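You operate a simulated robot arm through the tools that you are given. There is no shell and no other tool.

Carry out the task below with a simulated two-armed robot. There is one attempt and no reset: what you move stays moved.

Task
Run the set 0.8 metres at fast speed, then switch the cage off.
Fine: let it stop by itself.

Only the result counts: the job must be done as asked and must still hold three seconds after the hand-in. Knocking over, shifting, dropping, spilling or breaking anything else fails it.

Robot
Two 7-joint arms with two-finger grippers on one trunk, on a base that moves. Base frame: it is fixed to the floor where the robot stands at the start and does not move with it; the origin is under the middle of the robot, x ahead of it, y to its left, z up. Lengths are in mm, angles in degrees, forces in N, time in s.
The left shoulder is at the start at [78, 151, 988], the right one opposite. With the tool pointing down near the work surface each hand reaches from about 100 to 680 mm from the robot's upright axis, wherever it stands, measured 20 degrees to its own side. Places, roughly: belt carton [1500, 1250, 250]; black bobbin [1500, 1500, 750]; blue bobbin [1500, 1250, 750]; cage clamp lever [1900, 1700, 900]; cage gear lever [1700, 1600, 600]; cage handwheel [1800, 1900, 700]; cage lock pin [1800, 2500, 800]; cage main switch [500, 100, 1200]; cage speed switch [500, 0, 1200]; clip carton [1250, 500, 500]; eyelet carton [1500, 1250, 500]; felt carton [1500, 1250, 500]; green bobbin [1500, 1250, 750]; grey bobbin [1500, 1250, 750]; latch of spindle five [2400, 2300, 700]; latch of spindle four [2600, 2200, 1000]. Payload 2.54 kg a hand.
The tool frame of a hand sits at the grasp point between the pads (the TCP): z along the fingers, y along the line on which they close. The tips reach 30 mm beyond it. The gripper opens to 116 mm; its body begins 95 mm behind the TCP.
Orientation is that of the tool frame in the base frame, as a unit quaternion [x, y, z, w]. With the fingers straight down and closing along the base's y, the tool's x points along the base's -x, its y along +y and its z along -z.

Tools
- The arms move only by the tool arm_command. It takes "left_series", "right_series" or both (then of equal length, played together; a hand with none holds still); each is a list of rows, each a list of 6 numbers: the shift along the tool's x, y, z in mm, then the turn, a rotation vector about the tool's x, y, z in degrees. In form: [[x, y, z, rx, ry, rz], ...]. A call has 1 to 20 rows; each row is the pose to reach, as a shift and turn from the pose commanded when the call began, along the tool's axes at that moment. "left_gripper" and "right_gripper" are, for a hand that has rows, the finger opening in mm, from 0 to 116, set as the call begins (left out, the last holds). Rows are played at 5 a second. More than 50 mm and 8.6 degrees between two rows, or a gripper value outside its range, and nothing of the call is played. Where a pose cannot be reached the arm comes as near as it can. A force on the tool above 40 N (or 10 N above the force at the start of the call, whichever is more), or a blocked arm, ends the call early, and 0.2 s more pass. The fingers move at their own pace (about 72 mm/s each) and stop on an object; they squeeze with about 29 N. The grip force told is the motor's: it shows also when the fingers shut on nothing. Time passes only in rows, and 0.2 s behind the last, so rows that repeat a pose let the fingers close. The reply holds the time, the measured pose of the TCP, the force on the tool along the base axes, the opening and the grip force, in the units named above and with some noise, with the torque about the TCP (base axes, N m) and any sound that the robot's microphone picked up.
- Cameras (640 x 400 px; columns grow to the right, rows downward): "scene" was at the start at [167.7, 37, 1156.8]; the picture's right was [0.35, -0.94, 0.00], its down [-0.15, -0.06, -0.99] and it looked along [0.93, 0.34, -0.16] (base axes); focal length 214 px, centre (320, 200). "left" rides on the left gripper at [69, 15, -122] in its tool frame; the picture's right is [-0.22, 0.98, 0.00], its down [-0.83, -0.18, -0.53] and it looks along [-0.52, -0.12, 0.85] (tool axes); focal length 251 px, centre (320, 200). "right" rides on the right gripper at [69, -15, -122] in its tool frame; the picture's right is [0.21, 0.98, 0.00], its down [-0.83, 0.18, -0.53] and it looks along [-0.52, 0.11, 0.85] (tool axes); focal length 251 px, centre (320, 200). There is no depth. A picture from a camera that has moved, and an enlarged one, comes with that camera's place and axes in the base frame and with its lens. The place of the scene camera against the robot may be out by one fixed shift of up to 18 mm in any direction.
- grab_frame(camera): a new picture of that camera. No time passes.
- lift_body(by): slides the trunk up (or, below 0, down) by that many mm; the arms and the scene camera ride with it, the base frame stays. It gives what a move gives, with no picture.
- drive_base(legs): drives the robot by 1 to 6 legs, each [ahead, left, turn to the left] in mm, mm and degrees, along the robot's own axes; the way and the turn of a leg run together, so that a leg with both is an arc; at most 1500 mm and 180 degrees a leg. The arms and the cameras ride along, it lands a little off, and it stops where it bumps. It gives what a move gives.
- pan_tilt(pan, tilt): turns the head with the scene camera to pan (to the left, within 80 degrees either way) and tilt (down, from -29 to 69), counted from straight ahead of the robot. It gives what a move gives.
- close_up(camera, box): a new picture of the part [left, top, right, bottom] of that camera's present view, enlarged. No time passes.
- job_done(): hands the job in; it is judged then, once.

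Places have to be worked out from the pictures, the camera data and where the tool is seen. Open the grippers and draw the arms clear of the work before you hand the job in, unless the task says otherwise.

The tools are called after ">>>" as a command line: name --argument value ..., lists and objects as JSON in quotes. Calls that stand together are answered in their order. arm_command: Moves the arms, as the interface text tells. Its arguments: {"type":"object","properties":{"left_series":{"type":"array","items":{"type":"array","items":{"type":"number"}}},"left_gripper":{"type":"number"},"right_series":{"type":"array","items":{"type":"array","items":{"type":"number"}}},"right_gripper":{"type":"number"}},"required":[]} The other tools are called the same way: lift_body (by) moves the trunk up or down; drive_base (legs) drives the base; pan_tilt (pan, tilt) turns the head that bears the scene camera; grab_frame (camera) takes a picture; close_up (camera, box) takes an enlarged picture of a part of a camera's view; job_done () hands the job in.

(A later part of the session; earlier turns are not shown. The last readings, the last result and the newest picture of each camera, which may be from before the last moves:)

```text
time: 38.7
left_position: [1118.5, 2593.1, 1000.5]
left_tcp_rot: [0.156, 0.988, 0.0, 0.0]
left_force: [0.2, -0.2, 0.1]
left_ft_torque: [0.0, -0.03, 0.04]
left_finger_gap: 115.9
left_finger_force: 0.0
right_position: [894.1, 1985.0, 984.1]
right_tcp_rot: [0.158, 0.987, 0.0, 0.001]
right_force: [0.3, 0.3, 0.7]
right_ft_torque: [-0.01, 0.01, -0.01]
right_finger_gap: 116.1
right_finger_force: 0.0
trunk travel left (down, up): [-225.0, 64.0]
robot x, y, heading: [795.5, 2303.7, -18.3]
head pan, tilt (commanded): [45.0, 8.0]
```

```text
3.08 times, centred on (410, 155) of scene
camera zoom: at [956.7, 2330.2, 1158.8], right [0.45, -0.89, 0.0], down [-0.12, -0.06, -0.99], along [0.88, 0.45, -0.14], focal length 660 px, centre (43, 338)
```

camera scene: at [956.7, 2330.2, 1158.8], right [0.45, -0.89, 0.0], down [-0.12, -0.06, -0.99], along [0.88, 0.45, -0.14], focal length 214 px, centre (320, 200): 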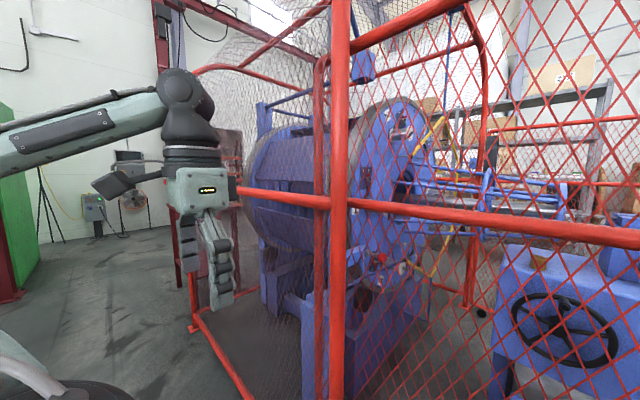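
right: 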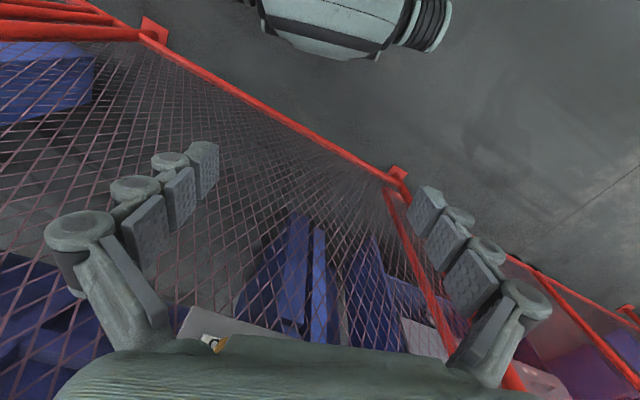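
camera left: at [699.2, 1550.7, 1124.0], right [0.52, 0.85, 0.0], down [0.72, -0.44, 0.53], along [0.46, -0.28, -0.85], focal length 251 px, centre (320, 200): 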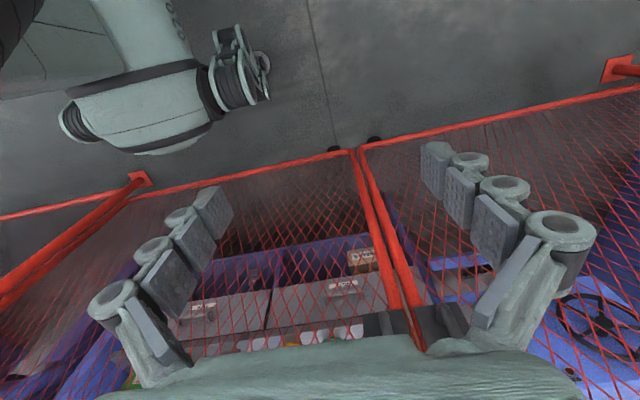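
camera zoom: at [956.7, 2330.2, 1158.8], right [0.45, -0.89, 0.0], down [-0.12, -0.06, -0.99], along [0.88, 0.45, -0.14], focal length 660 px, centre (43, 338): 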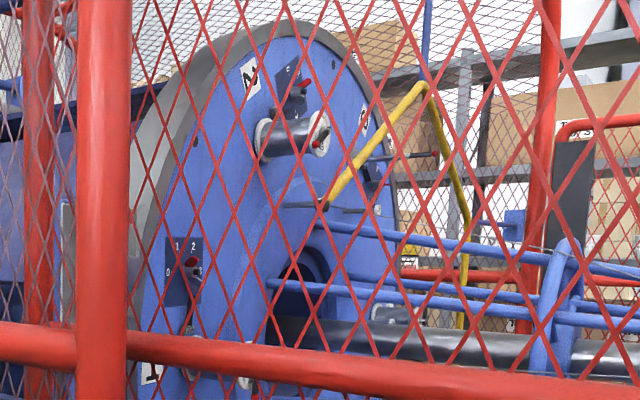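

The pin triangulates to about (1794, 2484, 811). The brake plate is hidden behind the hinge posts here, so I move a bit more left to see it.

>>> drive_base --legs '[[0, 400, 0]]'

>>> pan_tilt --pan 20 --tilt 8

>>> grab_frame --camera "scene"

>>> close_up --camera "scene" --box '[180, 100, 420, 250]'

```text
time: 43.1
left_position: [1245.7, 2975.8, 1001.6]
left_tcp_rot: [0.158, 0.987, 0.0, 0.0]
left_force: [0.3, -0.3, -0.9]
left_ft_torque: [0.03, 0.0, -0.02]
left_finger_gap: 116.0
left_finger_force: 0.0
right_position: [1020.1, 2369.1, 984.0]
right_tcp_rot: [0.158, 0.987, 0.002, 0.0]
right_force: [1.1, 0.5, -0.1]
right_ft_torque: [-0.01, 0.02, -0.02]
right_finger_gap: 116.1
right_finger_force: 0.0
trunk travel left (down, up): [-225.0, 64.0]
robot x, y, heading: [921.5, 2689.5, -18.3]
head pan, tilt (commanded): [45.0, 8.0]
```

```text
time: 44.0
left_position: [1245.3, 2974.8, 1001.2]
left_tcp_rot: [0.158, 0.987, 0.0, 0.001]
left_force: [0.2, -0.5, -0.2]
left_ft_torque: [0.01, 0.01, -0.02]
left_finger_gap: 116.1
left_finger_force: 0.1
right_position: [1018.0, 2368.8, 985.2]
right_tcp_rot: [0.16, 0.987, 0.0, 0.0]
right_force: [0.0, 0.5, 1.1]
right_ft_torque: [0.02, 0.02, 0.01]
right_finger_gap: 116.0
right_finger_force: 0.0
trunk travel left (down, up): [-225.0, 64.0]
robot x, y, heading: [922.1, 2688.4, -18.2]
head pan, tilt (commanded): [20.0, 8.0]
```

```text
taken
camera scene: at [1092.3, 2674.3, 1158.8], right [0.03, -1.0, 0.0], down [-0.14, 0.0, -0.99], along [0.99, 0.03, -0.14], focal length 214 px, centre (320, 200)
```

scene: 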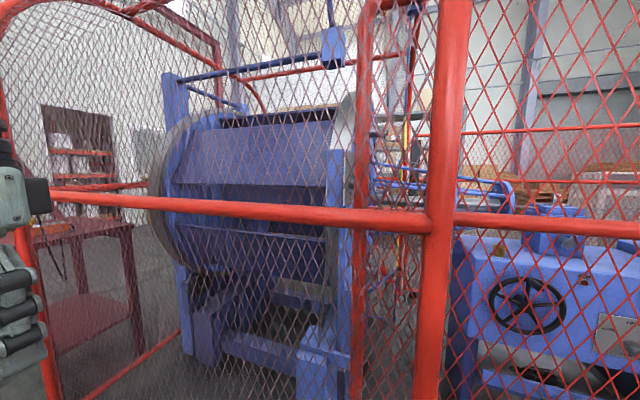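

```text
2.67 times, centred on (300, 175) of scene
camera zoom: at [1092.3, 2674.3, 1158.8], right [0.03, -1.0, 0.0], down [-0.14, 0.0, -0.99], along [0.99, 0.03, -0.14], focal length 572 px, centre (373, 267)
```

zoom: 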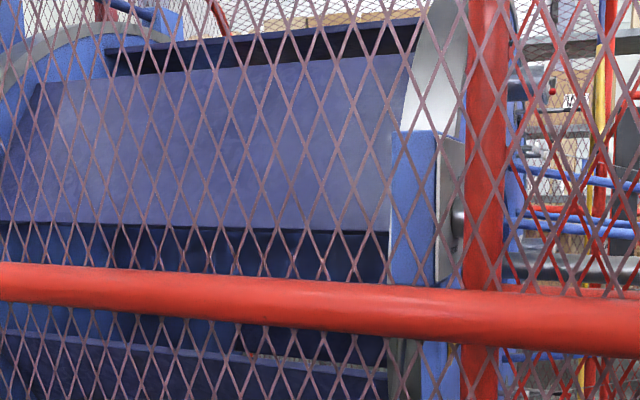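

The red-knobbed lever's plate faces right (toward -y) at about (1650, 2610, 1130), so it must be read from further right. I drive back to the right and zoom on it.

>>> drive_base --legs '[[0, -750, 0]]'

>>> pan_tilt --pan 50 --tilt 5

>>> grab_frame --camera "scene"

```text
time: 51.7
left_position: [1010.1, 2259.6, 1002.2]
left_tcp_rot: [0.159, 0.987, 0.0, 0.0]
left_force: [0.9, -0.5, -1.0]
left_ft_torque: [-0.03, -0.02, 0.01]
left_finger_gap: 116.3
left_finger_force: 0.1
right_position: [783.5, 1653.1, 983.8]
right_tcp_rot: [0.16, 0.987, -0.001, 0.0]
right_force: [-0.5, 0.7, 0.1]
right_ft_torque: [-0.03, -0.01, -0.03]
right_finger_gap: 115.7
right_finger_force: 0.0
trunk travel left (down, up): [-225.0, 64.0]
robot x, y, heading: [684.6, 1972.4, -18.4]
head pan, tilt (commanded): [20.0, 8.0]
```

```text
time: 52.6
left_position: [1009.5, 2260.0, 1001.9]
left_tcp_rot: [0.158, 0.987, 0.001, 0.0]
left_force: [-0.1, -0.4, 0.0]
left_ft_torque: [0.01, -0.01, 0.03]
left_finger_gap: 115.8
left_finger_force: 0.0
right_position: [782.8, 1653.2, 984.3]
right_tcp_rot: [0.159, 0.987, 0.0, 0.001]
right_force: [0.5, -0.2, -0.6]
right_ft_torque: [-0.01, 0.0, 0.0]
right_finger_gap: 116.1
right_finger_force: 0.0
trunk travel left (down, up): [-225.0, 64.0]
robot x, y, heading: [684.9, 1972.0, -18.2]
head pan, tilt (commanded): [50.0, 5.0]
```

```text
taken
camera scene: at [841.6, 2004.1, 1163.7], right [0.52, -0.85, 0.0], down [-0.07, -0.05, -1.0], along [0.85, 0.52, -0.09], focal length 214 px, centre (320, 200)
```

scene: 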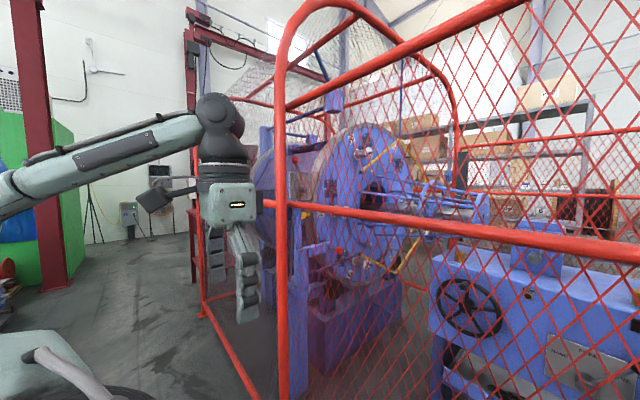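

>>> close_up --camera "scene" --box '[270, 145, 350, 195]'

>>> close_up --camera "scene" --box '[300, 225, 400, 290]'

>>> close_up --camera "scene" --box '[530, 300, 640, 370]'

```text
8.00 times, centred on (310, 170) of scene
camera zoom: at [841.6, 2004.1, 1163.7], right [0.52, -0.85, 0.0], down [-0.07, -0.05, -1.0], along [0.85, 0.52, -0.09], focal length 1716 px, centre (400, 440)
```

zoom: 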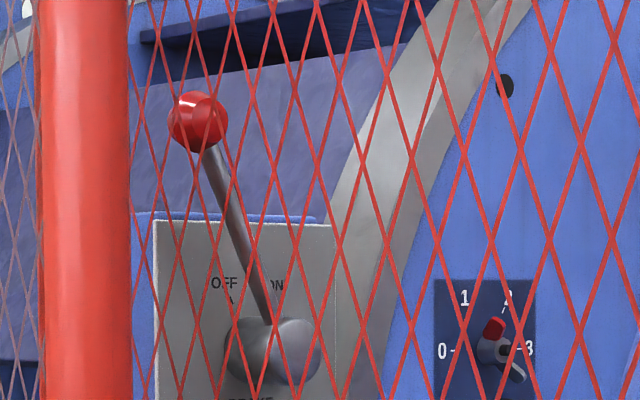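

```text
6.15 times, centred on (350, 258) of scene
camera zoom: at [841.6, 2004.1, 1163.7], right [0.52, -0.85, 0.0], down [-0.07, -0.05, -1.0], along [0.85, 0.52, -0.09], focal length 1320 px, centre (135, -154)
```

zoom: 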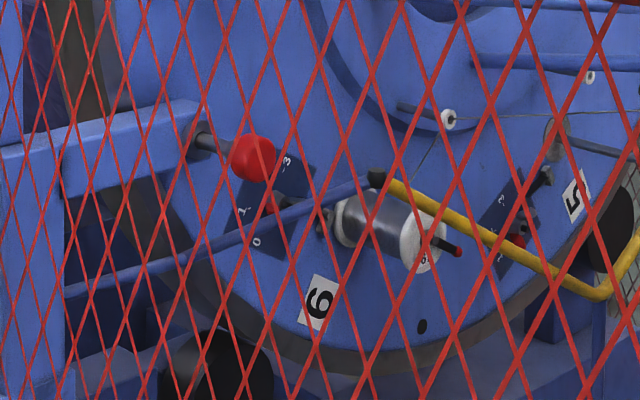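

```text
5.71 times, centred on (585, 335) of scene
camera zoom: at [841.6, 2004.1, 1163.7], right [0.52, -0.85, 0.0], down [-0.07, -0.05, -1.0], along [0.85, 0.52, -0.09], focal length 1226 px, centre (-1194, -571)
```

zoom: 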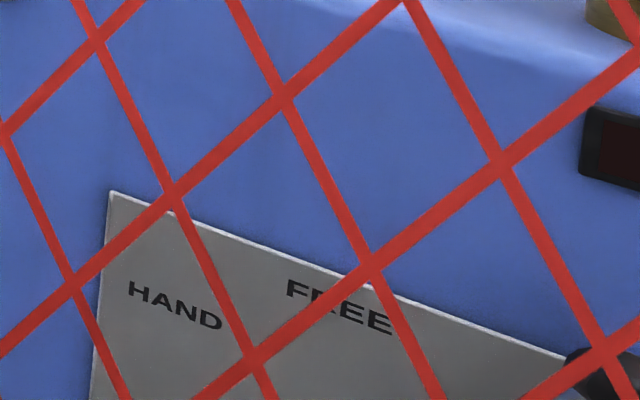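

The brake lever leans to OFF and the gear is toward DRIVE. I take a still larger view of the lock pin, gear lever and the brake to be sure.

>>> close_up --camera "scene" --box '[325, 238, 357, 258]'

>>> close_up --camera "scene" --box '[285, 165, 325, 205]'

>>> pan_tilt --pan 20 --tilt 20

>>> grab_frame --camera "scene"

```text
16.00 times, centred on (341, 248) of scene
camera zoom: at [841.6, 2004.1, 1163.7], right [0.52, -0.85, 0.0], down [-0.07, -0.05, -1.0], along [0.85, 0.52, -0.09], focal length 3432 px, centre (-16, -568)
```

zoom: 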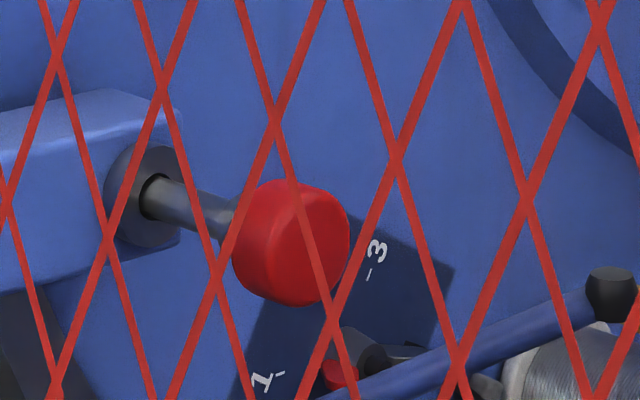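

```text
10.00 times, centred on (305, 185) of scene
camera zoom: at [841.6, 2004.1, 1163.7], right [0.52, -0.85, 0.0], down [-0.07, -0.05, -1.0], along [0.85, 0.52, -0.09], focal length 2145 px, centre (470, 350)
```

zoom: 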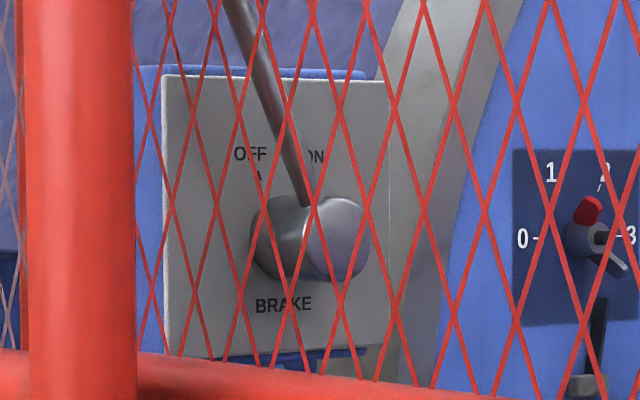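

```text
time: 53.6
left_position: [1010.4, 2260.0, 1000.7]
left_tcp_rot: [0.159, 0.987, 0.0, 0.0]
left_force: [0.7, -0.8, -0.1]
left_ft_torque: [0.0, 0.03, -0.03]
left_finger_gap: 116.3
left_finger_force: 0.0
right_position: [784.0, 1653.2, 985.9]
right_tcp_rot: [0.159, 0.987, 0.0, -0.001]
right_force: [0.5, -0.5, -0.1]
right_ft_torque: [0.0, 0.01, 0.02]
right_finger_gap: 116.2
right_finger_force: 0.1
trunk travel left (down, up): [-225.0, 64.0]
robot x, y, heading: [684.3, 1977.1, -18.1]
head pan, tilt (commanded): [20.0, 20.0]
```

```text
taken
camera scene: at [856.5, 1958.8, 1139.3], right [0.03, -1.0, 0.0], down [-0.34, -0.01, -0.94], along [0.94, 0.03, -0.34], focal length 214 px, centre (320, 200)
```

scene: 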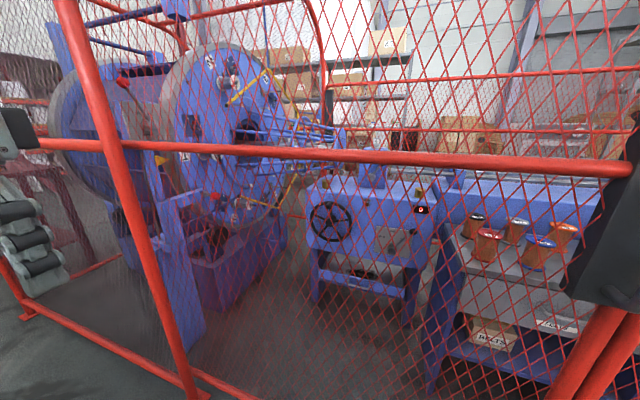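

Brake reads OFF and the pin's rod is exposed from its sleeve, suggesting it is pulled out. I check the pin from a more side-on viewpoint.

>>> drive_base --legs '[[0, 420, 0]]'

>>> pan_tilt --pan 25 --tilt 20

>>> grab_frame --camera "scene"

>>> close_up --camera "scene" --box '[220, 170, 320, 235]'

```text
time: 58.1
left_position: [1134.9, 2652.5, 1001.3]
left_tcp_rot: [0.156, 0.988, 0.001, 0.0]
left_force: [1.0, -0.6, -0.1]
left_ft_torque: [-0.04, 0.03, 0.0]
left_finger_gap: 116.2
left_finger_force: 0.1
right_position: [912.9, 2043.7, 984.1]
right_tcp_rot: [0.156, 0.988, 0.0, 0.0]
right_force: [-0.3, -0.3, -0.1]
right_ft_torque: [0.01, -0.01, 0.04]
right_finger_gap: 115.8
right_finger_force: 0.0
trunk travel left (down, up): [-225.0, 64.0]
robot x, y, heading: [817.0, 2363.8, -18.0]
head pan, tilt (commanded): [20.0, 20.0]
```

```text
time: 58.7
left_position: [1135.1, 2652.7, 1001.7]
left_tcp_rot: [0.155, 0.988, 0.0, 0.0]
left_force: [0.8, 0.1, -0.2]
left_ft_torque: [0.04, -0.01, -0.01]
left_finger_gap: 116.0
left_finger_force: 0.2
right_position: [912.4, 2044.3, 984.8]
right_tcp_rot: [0.156, 0.988, 0.0, 0.0]
right_force: [-0.1, -0.8, 0.0]
right_ft_torque: [0.01, 0.04, 0.02]
right_finger_gap: 115.9
right_finger_force: 0.1
trunk travel left (down, up): [-225.0, 64.0]
robot x, y, heading: [810.9, 2366.8, -18.0]
head pan, tilt (commanded): [25.0, 20.0]
```

```text
taken
camera scene: at [983.7, 2358.1, 1139.3], right [0.12, -0.99, 0.0], down [-0.34, -0.04, -0.94], along [0.93, 0.12, -0.34], focal length 214 px, centre (320, 200)
```

scene: 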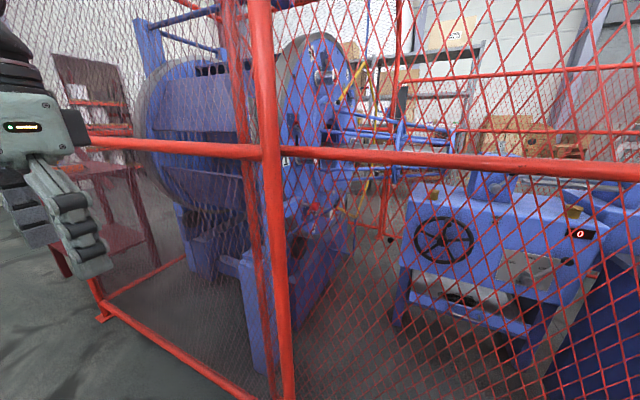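

```text
6.15 times, centred on (270, 202) of scene
camera zoom: at [983.7, 2358.1, 1139.3], right [0.12, -0.99, 0.0], down [-0.34, -0.04, -0.94], along [0.93, 0.12, -0.34], focal length 1320 px, centre (628, 185)
```

zoom: 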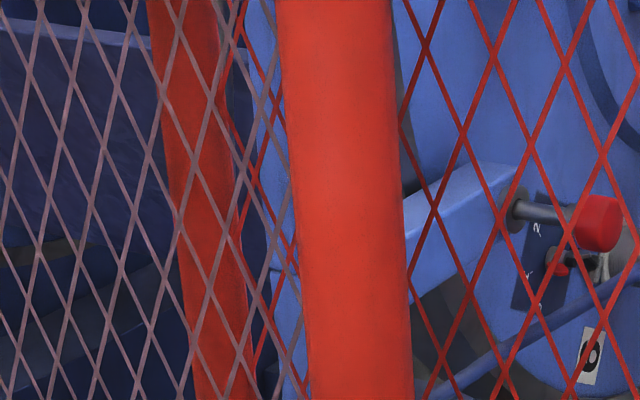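

The pin's knob stands about 45 mm off its sleeve. I look once from further left, to see the gap between the sleeve and the cage disc.

>>> drive_base --legs '[[0, 250, 0]]'

>>> close_up --camera "scene" --box '[270, 150, 370, 215]'

>>> grab_frame --camera "scene"

```text
time: 61.7
left_position: [1210.5, 2890.6, 1000.6]
left_tcp_rot: [0.153, 0.988, 0.0, 0.0]
left_force: [0.1, 0.0, -0.2]
left_ft_torque: [-0.02, -0.01, 0.01]
left_finger_gap: 116.1
left_finger_force: 0.1
right_position: [990.7, 2281.3, 984.6]
right_tcp_rot: [0.155, 0.988, 0.0, 0.0]
right_force: [0.6, -0.3, -0.4]
right_ft_torque: [-0.02, -0.05, 0.03]
right_finger_gap: 115.8
right_finger_force: 0.0
trunk travel left (down, up): [-225.0, 64.0]
robot x, y, heading: [889.6, 2601.3, -18.0]
head pan, tilt (commanded): [25.0, 20.0]
```

```text
6.15 times, centred on (320, 182) of scene
camera zoom: at [1060.2, 2595.9, 1139.3], right [0.13, -0.99, 0.0], down [-0.34, -0.04, -0.94], along [0.93, 0.12, -0.34], focal length 1320 px, centre (320, 308)
```

zoom: 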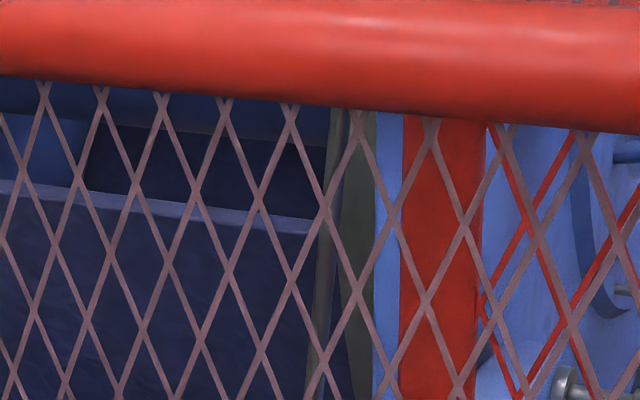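

```text
taken
camera scene: at [1060.2, 2595.9, 1139.3], right [0.13, -0.99, 0.0], down [-0.34, -0.04, -0.94], along [0.93, 0.12, -0.34], focal length 214 px, centre (320, 200)
```

scene: 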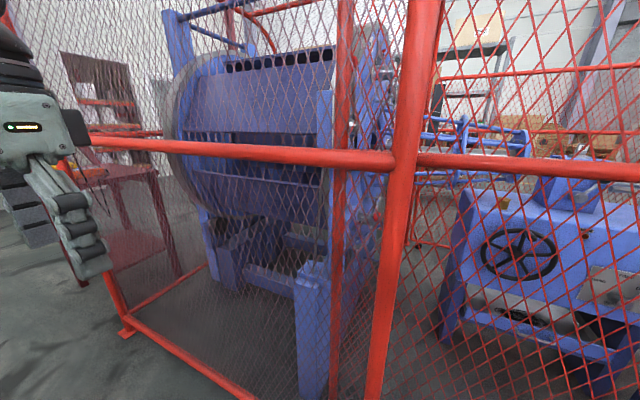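

>>> close_up --camera "scene" --box '[335, 190, 399, 230]'

>>> close_up --camera "scene" --box '[325, 100, 405, 150]'

```text
10.00 times, centred on (367, 210) of scene
camera zoom: at [1060.2, 2595.9, 1139.3], right [0.13, -0.99, 0.0], down [-0.34, -0.04, -0.94], along [0.93, 0.12, -0.34], focal length 2145 px, centre (-150, 100)
```

zoom: 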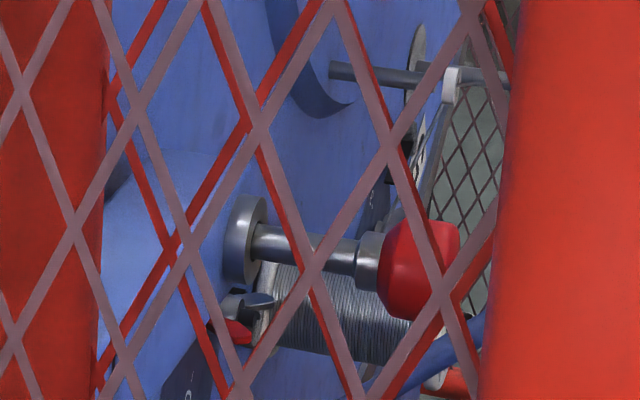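

```text
8.00 times, centred on (365, 125) of scene
camera zoom: at [1060.2, 2595.9, 1139.3], right [0.13, -0.99, 0.0], down [-0.34, -0.04, -0.94], along [0.93, 0.12, -0.34], focal length 1716 px, centre (-40, 800)
```

zoom: 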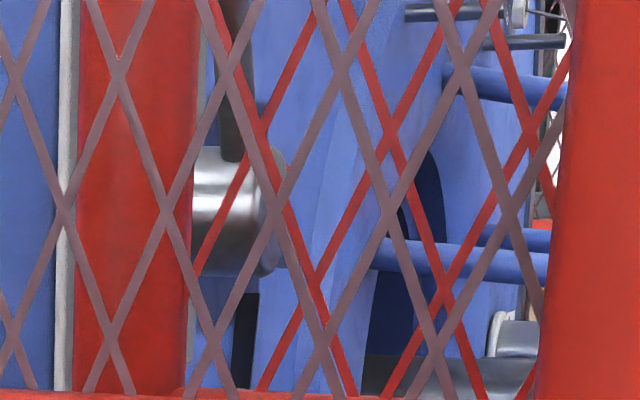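

From the side, the pin's collar and knob stand well off the sleeve flange, so the pin is OUT; brake is OFF and gear in DRIVE. I drive back to the panel now, staying at the same fence distance.

>>> drive_base --legs '[[0, -1250, 0], [0, -1250, 0]]'

>>> pan_tilt --pan 0 --tilt 0

>>> grab_frame --camera "scene"

```text
time: 85.5
left_position: [429.2, 547.1, 1001.0]
left_tcp_rot: [0.167, 0.986, 0.0, 0.0]
left_force: [0.6, 0.4, -0.1]
left_ft_torque: [0.0, 0.01, -0.01]
left_finger_gap: 116.0
left_finger_force: 0.1
right_position: [192.9, -54.0, 984.4]
right_tcp_rot: [0.167, 0.986, 0.0, 0.0]
right_force: [-0.9, -0.5, 0.0]
right_ft_torque: [0.0, 0.0, 0.01]
right_finger_gap: 116.2
right_finger_force: 0.1
trunk travel left (down, up): [-225.0, 64.0]
robot x, y, heading: [103.2, 263.3, -19.2]
head pan, tilt (commanded): [25.0, 20.0]
```

```text
time: 86.4
left_position: [428.8, 547.3, 1001.0]
left_tcp_rot: [0.167, 0.986, -0.001, 0.0]
left_force: [0.3, 0.6, -0.3]
left_ft_torque: [0.01, -0.02, -0.03]
left_finger_gap: 115.9
left_finger_force: 0.1
right_position: [191.9, -55.3, 983.9]
right_tcp_rot: [0.167, 0.986, 0.001, 0.0]
right_force: [0.6, -1.6, -0.2]
right_ft_torque: [0.02, -0.02, -0.02]
right_finger_gap: 116.1
right_finger_force: 0.1
trunk travel left (down, up): [-225.0, 64.0]
robot x, y, heading: [102.8, 265.1, -19.5]
head pan, tilt (commanded): [0.0, 0.0]
```

```text
taken
camera scene: at [262.7, 218.1, 1171.5], right [-0.33, -0.94, 0.0], down [0.0, 0.0, -1.0], along [0.94, -0.33, 0.0], focal length 214 px, centre (320, 200)
```

scene: 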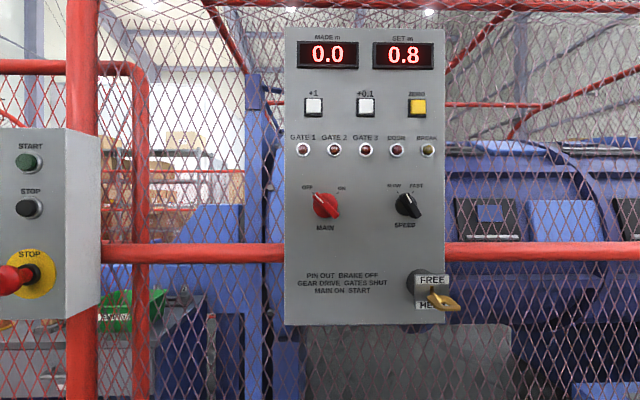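

The robot now faces the panel head-on. I zoom on the FREE/HELD device and the two switches.

>>> close_up --camera "scene" --box '[390, 255, 470, 325]'

>>> close_up --camera "scene" --box '[290, 170, 450, 240]'

>>> close_up --camera "scene" --box '[0, 120, 110, 320]'

```text
5.71 times, centred on (430, 290) of scene
camera zoom: at [262.7, 218.1, 1171.5], right [-0.33, -0.94, 0.0], down [0.0, 0.0, -1.0], along [0.94, -0.33, 0.0], focal length 1226 px, centre (-309, -314)
```

zoom: 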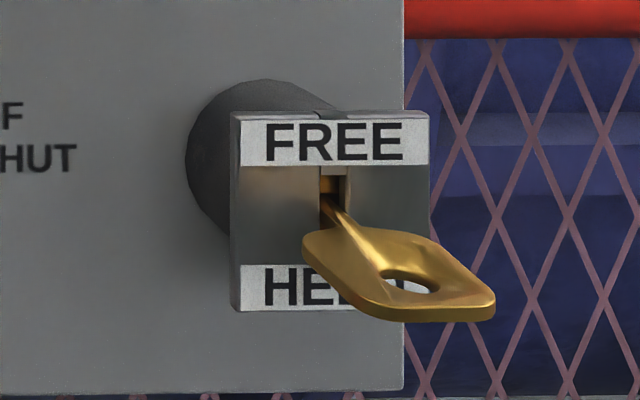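

```text
4.00 times, centred on (370, 205) of scene
camera zoom: at [262.7, 218.1, 1171.5], right [-0.33, -0.94, 0.0], down [0.0, 0.0, -1.0], along [0.94, -0.33, 0.0], focal length 858 px, centre (120, 180)
```

zoom: 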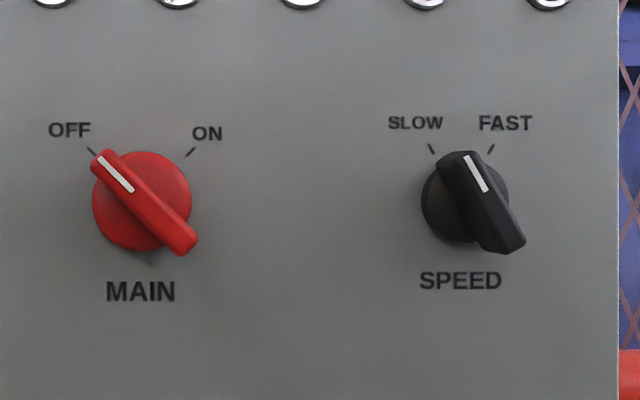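

```text
2.00 times, centred on (55, 220) of scene
camera zoom: at [262.7, 218.1, 1171.5], right [-0.33, -0.94, 0.0], down [0.0, 0.0, -1.0], along [0.94, -0.33, 0.0], focal length 429 px, centre (850, 160)
```

zoom: 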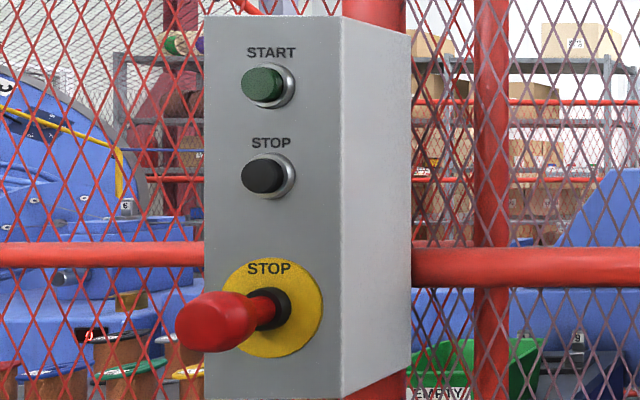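

MAIN triangulates to about (567, 102, 1163), SPEED to about (526, −13, 1163), START to about (676, 502, 1223); the panel is ~490 mm ahead of the robot axis. I back off ~120 mm for arm room and raise the trunk.

>>> drive_base --legs '[[-120, 0, 0]]'

>>> lift_body --by 60

>>> grab_frame --camera "scene"

```text
time: 87.7
left_position: [330.7, 579.9, 1001.9]
left_tcp_rot: [0.17, 0.985, 0.0, 0.0]
left_force: [-0.3, -0.7, 0.3]
left_ft_torque: [-0.04, -0.02, -0.03]
left_finger_gap: 115.9
left_finger_force: 0.0
right_position: [89.0, -22.0, 984.8]
right_tcp_rot: [0.171, 0.985, 0.0, 0.001]
right_force: [-0.8, -0.1, 0.5]
right_ft_torque: [0.0, -0.02, -0.04]
right_finger_gap: 116.1
right_finger_force: 0.1
trunk travel left (down, up): [-225.0, 64.0]
robot x, y, heading: [-2.7, 299.3, -19.7]
head pan, tilt (commanded): [0.0, 0.0]
stopped in leg 1: the robot was blocked; the commanded pose is now the measured one
```

```text
time: 88.7
left_position: [329.6, 579.1, 1060.7]
left_tcp_rot: [0.171, 0.985, 0.001, 0.0]
left_force: [0.0, 0.5, 0.1]
left_ft_torque: [0.01, -0.02, 0.01]
left_finger_gap: 116.0
left_finger_force: 0.0
right_position: [88.3, -22.3, 1044.4]
right_tcp_rot: [0.169, 0.986, 0.0, 0.0]
right_force: [-1.3, -1.4, 0.4]
right_ft_torque: [-0.02, -0.02, 0.03]
right_finger_gap: 116.3
right_finger_force: 0.1
trunk travel left (down, up): [-285.0, 4.0]
robot x, y, heading: [0.9, 297.6, -19.8]
head pan, tilt (commanded): [0.0, 0.0]
```

```text
taken
camera scene: at [161.8, 250.5, 1231.5], right [-0.34, -0.94, 0.0], down [0.0, 0.0, -1.0], along [0.94, -0.34, 0.0], focal length 214 px, centre (320, 200)
```

scene: 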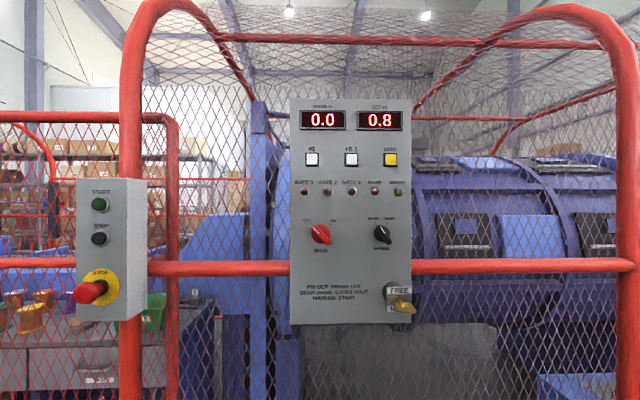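

The base was blocked about 110 mm back by something fixed behind; I ease forward 15 mm to be clear of it. The panel face is then about 585 mm ahead of the axis.

>>> drive_base --legs '[[15, 0, 0]]'

>>> pan_tilt --pan 80 --tilt 30

>>> grab_frame --camera "scene"

>>> pan_tilt --pan -80 --tilt 30

>>> grab_frame --camera "scene"

```text
time: 89.5
left_position: [345.3, 573.9, 1061.0]
left_tcp_rot: [0.17, 0.985, 0.0, 0.0]
left_force: [0.2, -0.4, 0.1]
left_ft_torque: [-0.01, 0.06, -0.02]
left_finger_gap: 115.9
left_finger_force: 0.0
right_position: [103.6, -27.9, 1043.0]
right_tcp_rot: [0.171, 0.985, 0.001, 0.0]
right_force: [0.9, 0.7, -0.3]
right_ft_torque: [0.02, 0.02, 0.0]
right_finger_gap: 115.9
right_finger_force: 0.0
trunk travel left (down, up): [-285.0, 4.0]
robot x, y, heading: [16.9, 293.5, -19.9]
head pan, tilt (commanded): [0.0, 0.0]
```

```text
time: 91.0
left_position: [344.3, 573.5, 1062.3]
left_tcp_rot: [0.17, 0.985, 0.001, 0.0]
left_force: [-0.2, 0.0, 0.5]
left_ft_torque: [0.02, 0.02, 0.01]
left_finger_gap: 116.0
left_finger_force: 0.0
right_position: [101.8, -27.2, 1045.2]
right_tcp_rot: [0.171, 0.985, 0.0, 0.001]
right_force: [0.4, 0.3, 0.6]
right_ft_torque: [0.0, 0.0, 0.03]
right_finger_gap: 115.9
right_finger_force: 0.0
trunk travel left (down, up): [-285.0, 4.0]
robot x, y, heading: [15.0, 294.7, -19.8]
head pan, tilt (commanded): [80.0, 30.0]
```

```text
taken
camera scene: at [136.2, 354.2, 1183.3], right [0.87, -0.5, 0.0], down [-0.25, -0.43, -0.87], along [0.43, 0.75, -0.5], focal length 214 px, centre (320, 200)
```

scene: 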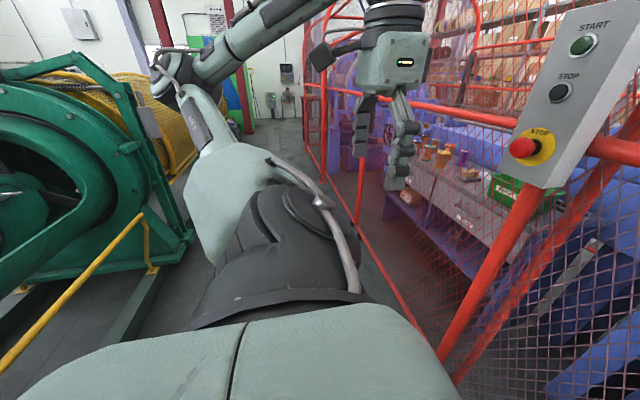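

```text
time: 93.4
left_position: [344.6, 573.0, 1061.1]
left_tcp_rot: [0.17, 0.985, 0.001, 0.0]
left_force: [-0.1, -0.4, -0.3]
left_ft_torque: [-0.03, -0.03, 0.01]
left_finger_gap: 116.1
left_finger_force: 0.1
right_position: [102.9, -26.5, 1044.7]
right_tcp_rot: [0.17, 0.985, 0.0, 0.001]
right_force: [0.4, -0.2, -0.7]
right_ft_torque: [-0.02, -0.04, 0.0]
right_finger_gap: 116.1
right_finger_force: 0.0
trunk travel left (down, up): [-285.0, 4.0]
robot x, y, heading: [15.6, 295.6, -19.6]
head pan, tilt (commanded): [-80.0, 30.0]
```

```text
taken
camera scene: at [76.1, 186.6, 1183.2], right [-0.99, 0.17, 0.0], down [0.08, 0.49, -0.87], along [-0.15, -0.85, -0.5], focal length 214 px, centre (320, 200)
```

scene: 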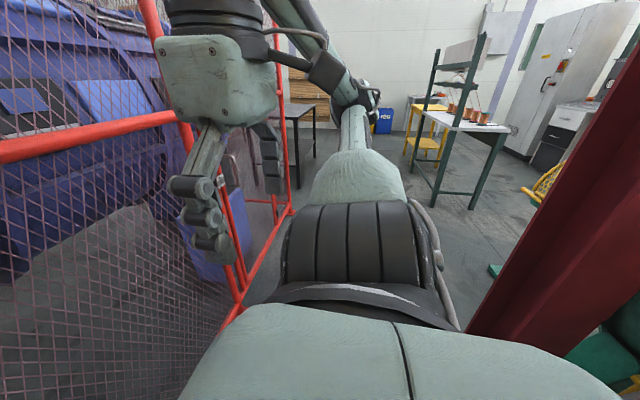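

A building column and handrail stand behind, both fixed. I now swing the right hand to point at the panel, stopping well short of it, in front of the SPEED switch.

>>> arm_command --right_series '[[-20.8, 11.2, -9.6, 0, -8.18, 0], [-41.6, 22.4, -19.2, 0, -16.36, 0], [-62.5, 33.5, -28.9, 0, -24.55, 0], [-83.3, 44.7, -38.5, 0, -32.73, 0], [-104.1, 55.9, -48.2, 0, -40.91, 0], [-124.9, 67.1, -57.8, 0, -49.09, 0], [-145.7, 78.3, -67.5, 0, -57.27, 0], [-166.5, 89.5, -77.1, 0, -65.45, 0], [-187.4, 100.6, -86.7, 0, -73.64, 0], [-208.2, 111.8, -96.4, 0, -81.82, 0], [-229, 123, -106, 0, -90, 0]]' --right_gripper 70

>>> pan_tilt --pan 0 --tilt 5

>>> grab_frame --camera "scene"

>>> grab_frame --camera "right"

```text
time: 95.8
left_position: [345.0, 573.3, 1060.2]
left_tcp_rot: [0.17, 0.985, 0.0, 0.0]
left_force: [0.8, -0.4, -0.8]
left_ft_torque: [-0.03, 0.02, -0.03]
left_finger_gap: 116.2
left_finger_force: 0.1
right_position: [424.1, 30.8, 1213.0]
right_tcp_rot: [0.12, 0.697, -0.122, 0.697]
right_force: [0.3, -0.4, 0.4]
right_ft_torque: [0.01, -0.01, -0.01]
right_finger_gap: 69.9
right_finger_force: 0.0
right hand out of reach, approached as far as the arm can: row 4, 5, 6, 7, 8, 9, 10, 11
trunk travel left (down, up): [-285.0, 4.0]
robot x, y, heading: [15.8, 296.8, -19.8]
head pan, tilt (commanded): [-80.0, 30.0]
```

```text
time: 97.4
left_position: [344.8, 574.4, 1061.4]
left_tcp_rot: [0.17, 0.985, 0.001, 0.001]
left_force: [0.4, -0.2, 0.1]
left_ft_torque: [-0.01, -0.01, 0.01]
left_finger_gap: 116.2
left_finger_force: 0.1
right_position: [422.0, 28.3, 1213.5]
right_tcp_rot: [0.122, 0.697, -0.121, 0.696]
right_force: [0.5, -0.3, -0.4]
right_ft_torque: [-0.01, 0.02, -0.02]
right_finger_gap: 69.9
right_finger_force: 0.0
trunk travel left (down, up): [-285.0, 4.0]
robot x, y, heading: [10.3, 294.4, -19.7]
head pan, tilt (commanded): [0.0, 5.0]
```

```text
taken
camera scene: at [177.8, 244.7, 1223.6], right [-0.34, -0.94, 0.0], down [-0.08, 0.03, -1.0], along [0.94, -0.34, -0.09], focal length 214 px, centre (320, 200)
```

scene: 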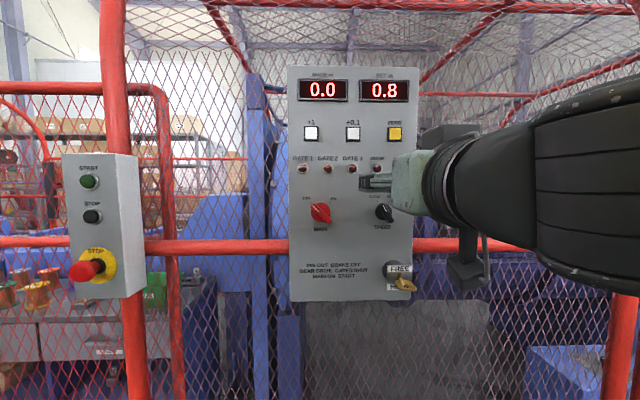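

```text
taken
camera right: at [302.5, 55.7, 1144.6], right [0.33, 0.92, -0.21], down [-0.44, 0.35, 0.83], along [0.83, -0.18, 0.52], focal length 251 px, centre (320, 200)
```

right: 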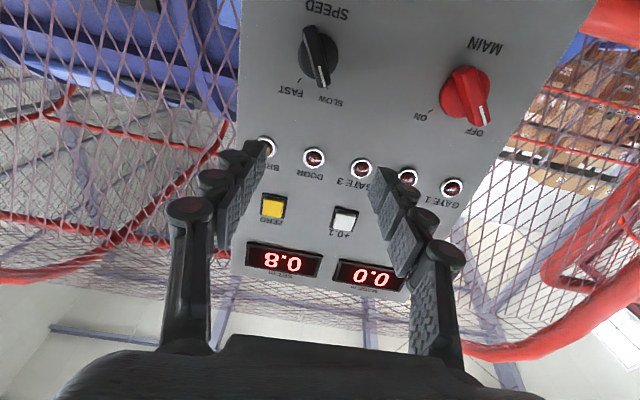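

The hand now points horizontally at the panel with the fingertips ~75 mm short of it and about 55 mm above the SPEED switch. I make a small test shift to learn from which pose shifts are counted.

>>> arm_command --right_series '[[10, 0, 10, 0, 0, 0], [20, 0, 20, 0, 0, 0], [30, 0, 30, 0, 0, 0]]'

```text
time: 98.2
left_position: [345.9, 574.0, 1061.2]
left_tcp_rot: [0.171, 0.985, 0.0, 0.001]
left_force: [0.0, 0.1, -0.2]
left_ft_torque: [0.01, -0.01, 0.01]
left_finger_gap: 116.0
left_finger_force: 0.0
right_position: [450.2, 19.4, 1182.0]
right_tcp_rot: [0.121, 0.696, -0.121, 0.697]
right_force: [0.1, 0.7, 0.5]
right_ft_torque: [0.02, -0.02, 0.01]
right_finger_gap: 69.9
right_finger_force: 0.1
trunk travel left (down, up): [-285.0, 4.0]
robot x, y, heading: [14.7, 289.5, -19.6]
head pan, tilt (commanded): [0.0, 5.0]
```

Shifts count from the reached pose. I look through the right camera again to locate the SPEED knob by parallax.

>>> grab_frame --camera "right"

>>> close_up --camera "right" --box '[240, 40, 400, 140]'

>>> close_up --camera "right" --box '[400, 40, 560, 140]'

```text
taken
camera right: at [330.1, 45.6, 1113.3], right [0.33, 0.92, -0.21], down [-0.44, 0.35, 0.82], along [0.83, -0.18, 0.52], focal length 251 px, centre (320, 200)
```

right: 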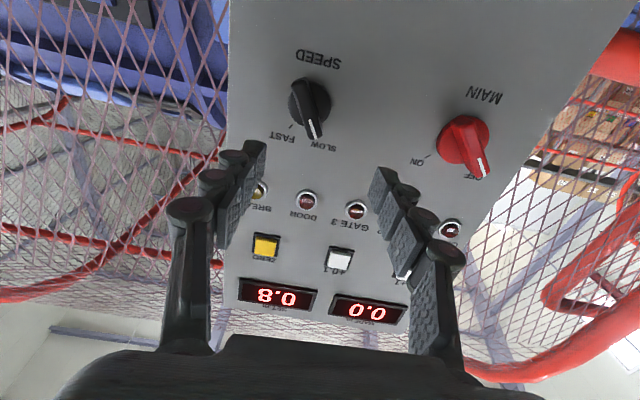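

```text
4.00 times, centred on (320, 90) of right
camera zoom: at [330.1, 45.6, 1113.3], right [0.33, 0.92, -0.21], down [-0.44, 0.35, 0.82], along [0.83, -0.18, 0.52], focal length 1006 px, centre (320, 640)
```

zoom: 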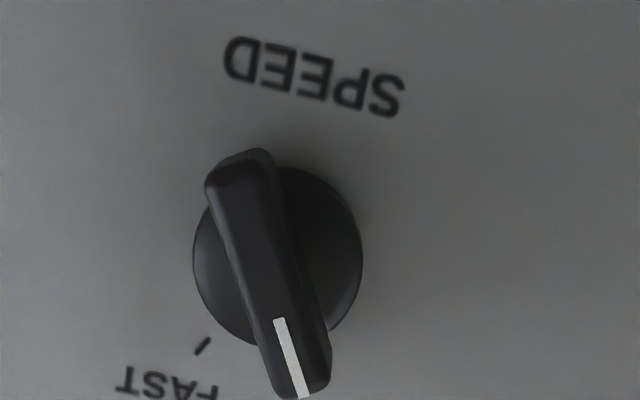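

```text
4.00 times, centred on (480, 90) of right
camera zoom: at [330.1, 45.6, 1113.3], right [0.33, 0.92, -0.21], down [-0.44, 0.35, 0.82], along [0.83, -0.18, 0.52], focal length 1006 px, centre (-320, 640)
```

zoom: 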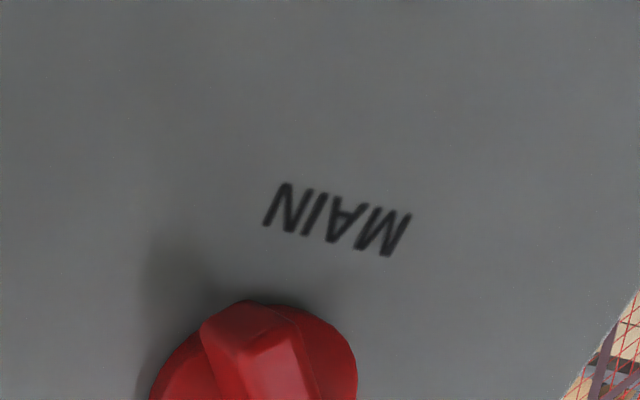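

From two wrist views the SPEED bar's top sits about 64 mm ahead of the TCP, 28 mm below and 16 mm right of it. I line up with it and roll the hand −30° so that the fingers straddle the bar.

>>> arm_command --right_series '[[7, -4, 4, 0, 0, -7.5], [14, -8, 8, 0, 0, -15], [21, -12, 12, 0, 0, -22.5], [28, -16, 16, 0, 0, -30]]' --right_gripper 50

>>> grab_frame --camera "right"

>>> grab_frame --camera "scene"

```text
time: 99.2
left_position: [344.6, 574.4, 1061.4]
left_tcp_rot: [0.17, 0.985, 0.0, 0.0]
left_force: [-0.2, 0.3, -0.1]
left_ft_torque: [0.04, -0.03, 0.02]
left_finger_gap: 116.1
left_finger_force: 0.1
right_position: [465.5, 0.1, 1156.5]
right_tcp_rot: [-0.064, 0.704, -0.297, 0.642]
right_force: [-0.5, -0.2, -0.1]
right_ft_torque: [0.0, -0.06, -0.02]
right_finger_gap: 50.3
right_finger_force: 0.2
right hand out of reach, approached as far as the arm can: row 3, 4
trunk travel left (down, up): [-285.0, 4.0]
robot x, y, heading: [15.1, 293.9, -19.9]
head pan, tilt (commanded): [0.0, 5.0]
```

```text
taken
camera right: at [333.4, -4.8, 1104.3], right [0.25, 0.69, -0.68], down [-0.31, 0.72, 0.62], along [0.92, 0.05, 0.39], focal length 251 px, centre (320, 200)
```

right: 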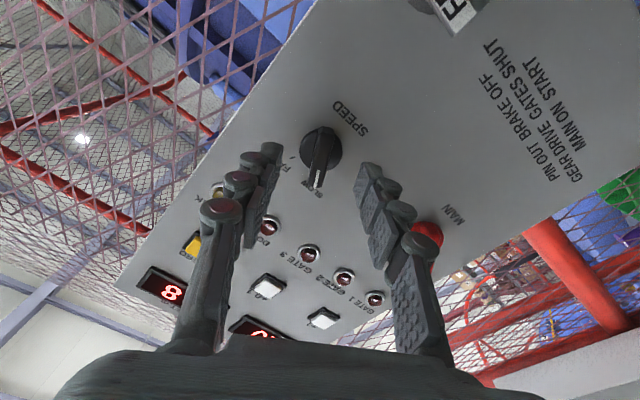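

```text
taken
camera scene: at [177.7, 244.6, 1223.7], right [-0.34, -0.94, 0.0], down [-0.08, 0.03, -1.0], along [0.94, -0.34, -0.09], focal length 214 px, centre (320, 200)
```

scene: 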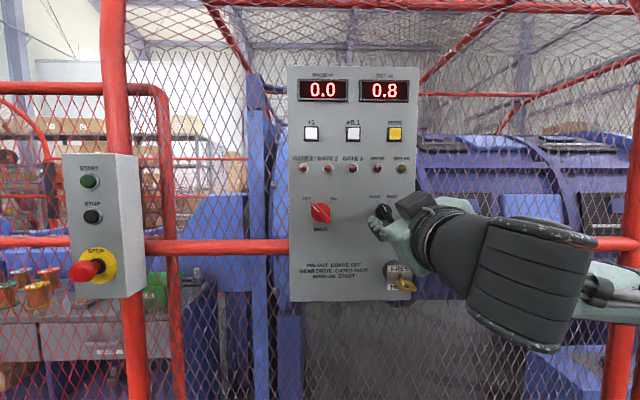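

The bar now appears vertical and centred on the tool axis in the wrist view, so roll and position match. I advance 18 mm toward the panel and check.

>>> arm_command --right_series '[[0, 0, 6, 0, 0, 0], [0, 0, 12, 0, 0, 0], [0, 0, 18, 0, 0, 0]]' --right_gripper 50

>>> grab_frame --camera "right"

>>> close_up --camera "right" --box '[230, 110, 410, 222]'

>>> close_up --camera "scene" --box '[340, 160, 468, 240]'

```text
time: 100.0
left_position: [344.4, 574.1, 1061.6]
left_tcp_rot: [0.17, 0.985, 0.0, 0.0]
left_force: [0.7, -0.6, -0.2]
left_ft_torque: [0.0, 0.02, -0.02]
left_finger_gap: 115.9
left_finger_force: 0.2
right_position: [481.9, -7.1, 1156.2]
right_tcp_rot: [-0.063, 0.704, -0.297, 0.642]
right_force: [-0.8, 0.3, -0.5]
right_ft_torque: [-0.03, -0.02, -0.01]
right_finger_gap: 50.2
right_finger_force: 0.0
trunk travel left (down, up): [-285.0, 4.0]
robot x, y, heading: [18.3, 293.0, -19.4]
head pan, tilt (commanded): [0.0, 5.0]
```

```text
taken
camera right: at [350.0, -11.2, 1103.3], right [0.25, 0.7, -0.67], down [-0.31, 0.72, 0.62], along [0.92, 0.05, 0.39], focal length 251 px, centre (320, 200)
```

right: 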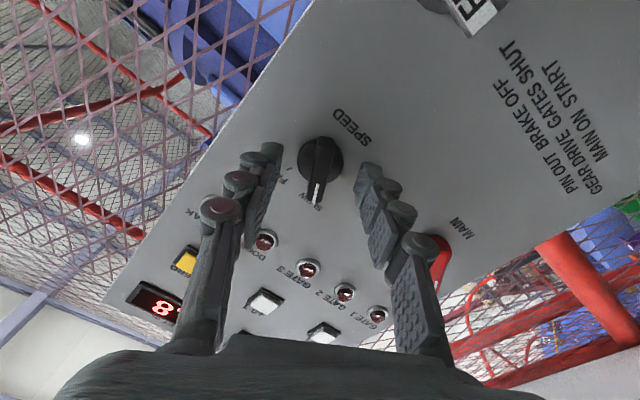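

```text
3.56 times, centred on (320, 166) of right
camera zoom: at [350.0, -11.2, 1103.3], right [0.25, 0.7, -0.67], down [-0.31, 0.72, 0.62], along [0.92, 0.05, 0.39], focal length 894 px, centre (320, 321)
```

zoom: 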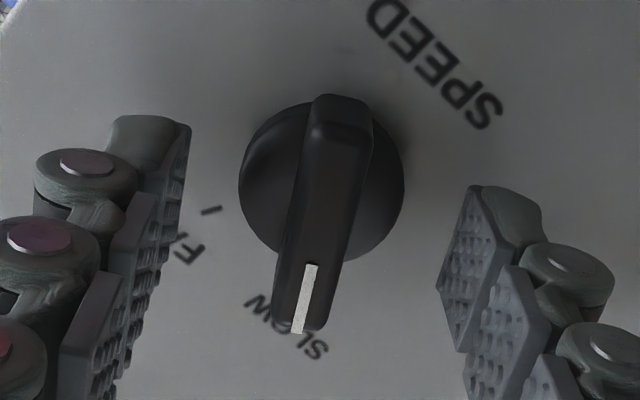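

```text
5.00 times, centred on (404, 200) of scene
camera zoom: at [177.9, 244.7, 1223.6], right [-0.34, -0.94, 0.0], down [-0.08, 0.03, -1.0], along [0.94, -0.34, -0.09], focal length 1072 px, centre (-100, 200)
```

zoom: 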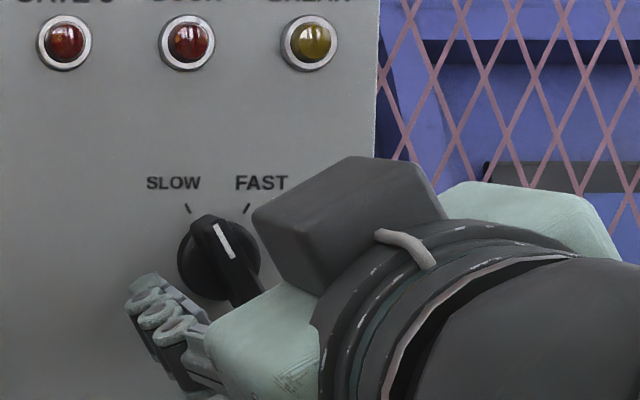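

Alignment still holds; the fingertips are just level with the bar's top. I advance 6 mm more and close the fingers on the bar.

>>> arm_command --right_series '[[0, 0, 3, 0, 0, 0], [0, 0, 6, 0, 0, 0]]' --right_gripper 50

>>> close_up --camera "right" --box '[230, 110, 410, 222]'

```text
time: 100.6
left_position: [345.4, 573.9, 1061.2]
left_tcp_rot: [0.17, 0.985, 0.0, 0.0]
left_force: [-0.5, -0.1, 0.1]
left_ft_torque: [-0.01, -0.01, 0.01]
left_finger_gap: 116.0
left_finger_force: 0.0
right_position: [487.8, -9.2, 1154.8]
right_tcp_rot: [-0.063, 0.704, -0.297, 0.642]
right_force: [0.6, 0.1, 0.3]
right_ft_torque: [-0.03, -0.02, -0.01]
right_finger_gap: 50.1
right_finger_force: 0.0
trunk travel left (down, up): [-285.0, 4.0]
robot x, y, heading: [10.5, 292.4, -19.6]
head pan, tilt (commanded): [0.0, 5.0]
```

```text
3.56 times, centred on (320, 166) of right
camera zoom: at [356.2, -13.4, 1102.8], right [0.25, 0.7, -0.67], down [-0.31, 0.72, 0.62], along [0.92, 0.05, 0.4], focal length 894 px, centre (320, 321)
```

zoom: 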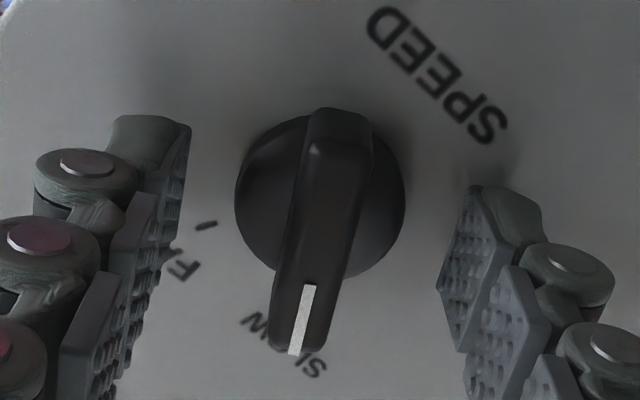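

Aligned and about 6–8 mm of bar is between the tips. I close the fingers.

>>> arm_command --right_series '[[0, 0, 2, 0, 0, 0], [0, 0, 2, 0, 0, 0], [0, 0, 2, 0, 0, 0], [0, 0, 2, 0, 0, 0]]' --right_gripper 0

>>> close_up --camera "right" --box '[230, 110, 410, 222]'

```text
time: 101.6
left_position: [342.8, 574.3, 1061.4]
left_tcp_rot: [0.17, 0.986, 0.001, 0.002]
left_force: [0.2, 0.2, -0.2]
left_ft_torque: [0.0, 0.02, 0.02]
left_finger_gap: 116.1
left_finger_force: 0.2
right_position: [486.6, -7.5, 1156.9]
right_tcp_rot: [-0.064, 0.702, -0.297, 0.644]
right_force: [-15.4, 5.4, -0.2]
right_ft_torque: [-0.11, -0.43, 0.64]
right_finger_gap: 10.6
right_finger_force: 38.0
trunk travel left (down, up): [-285.0, 4.0]
robot x, y, heading: [17.3, 293.6, -19.8]
head pan, tilt (commanded): [0.0, 5.0]
```

```text
3.56 times, centred on (320, 166) of right
camera zoom: at [355.1, -12.2, 1104.3], right [0.25, 0.7, -0.67], down [-0.32, 0.72, 0.62], along [0.92, 0.06, 0.4], focal length 894 px, centre (320, 321)
```

zoom: 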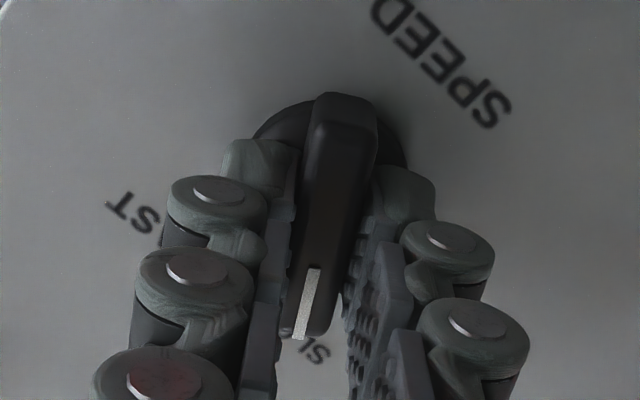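

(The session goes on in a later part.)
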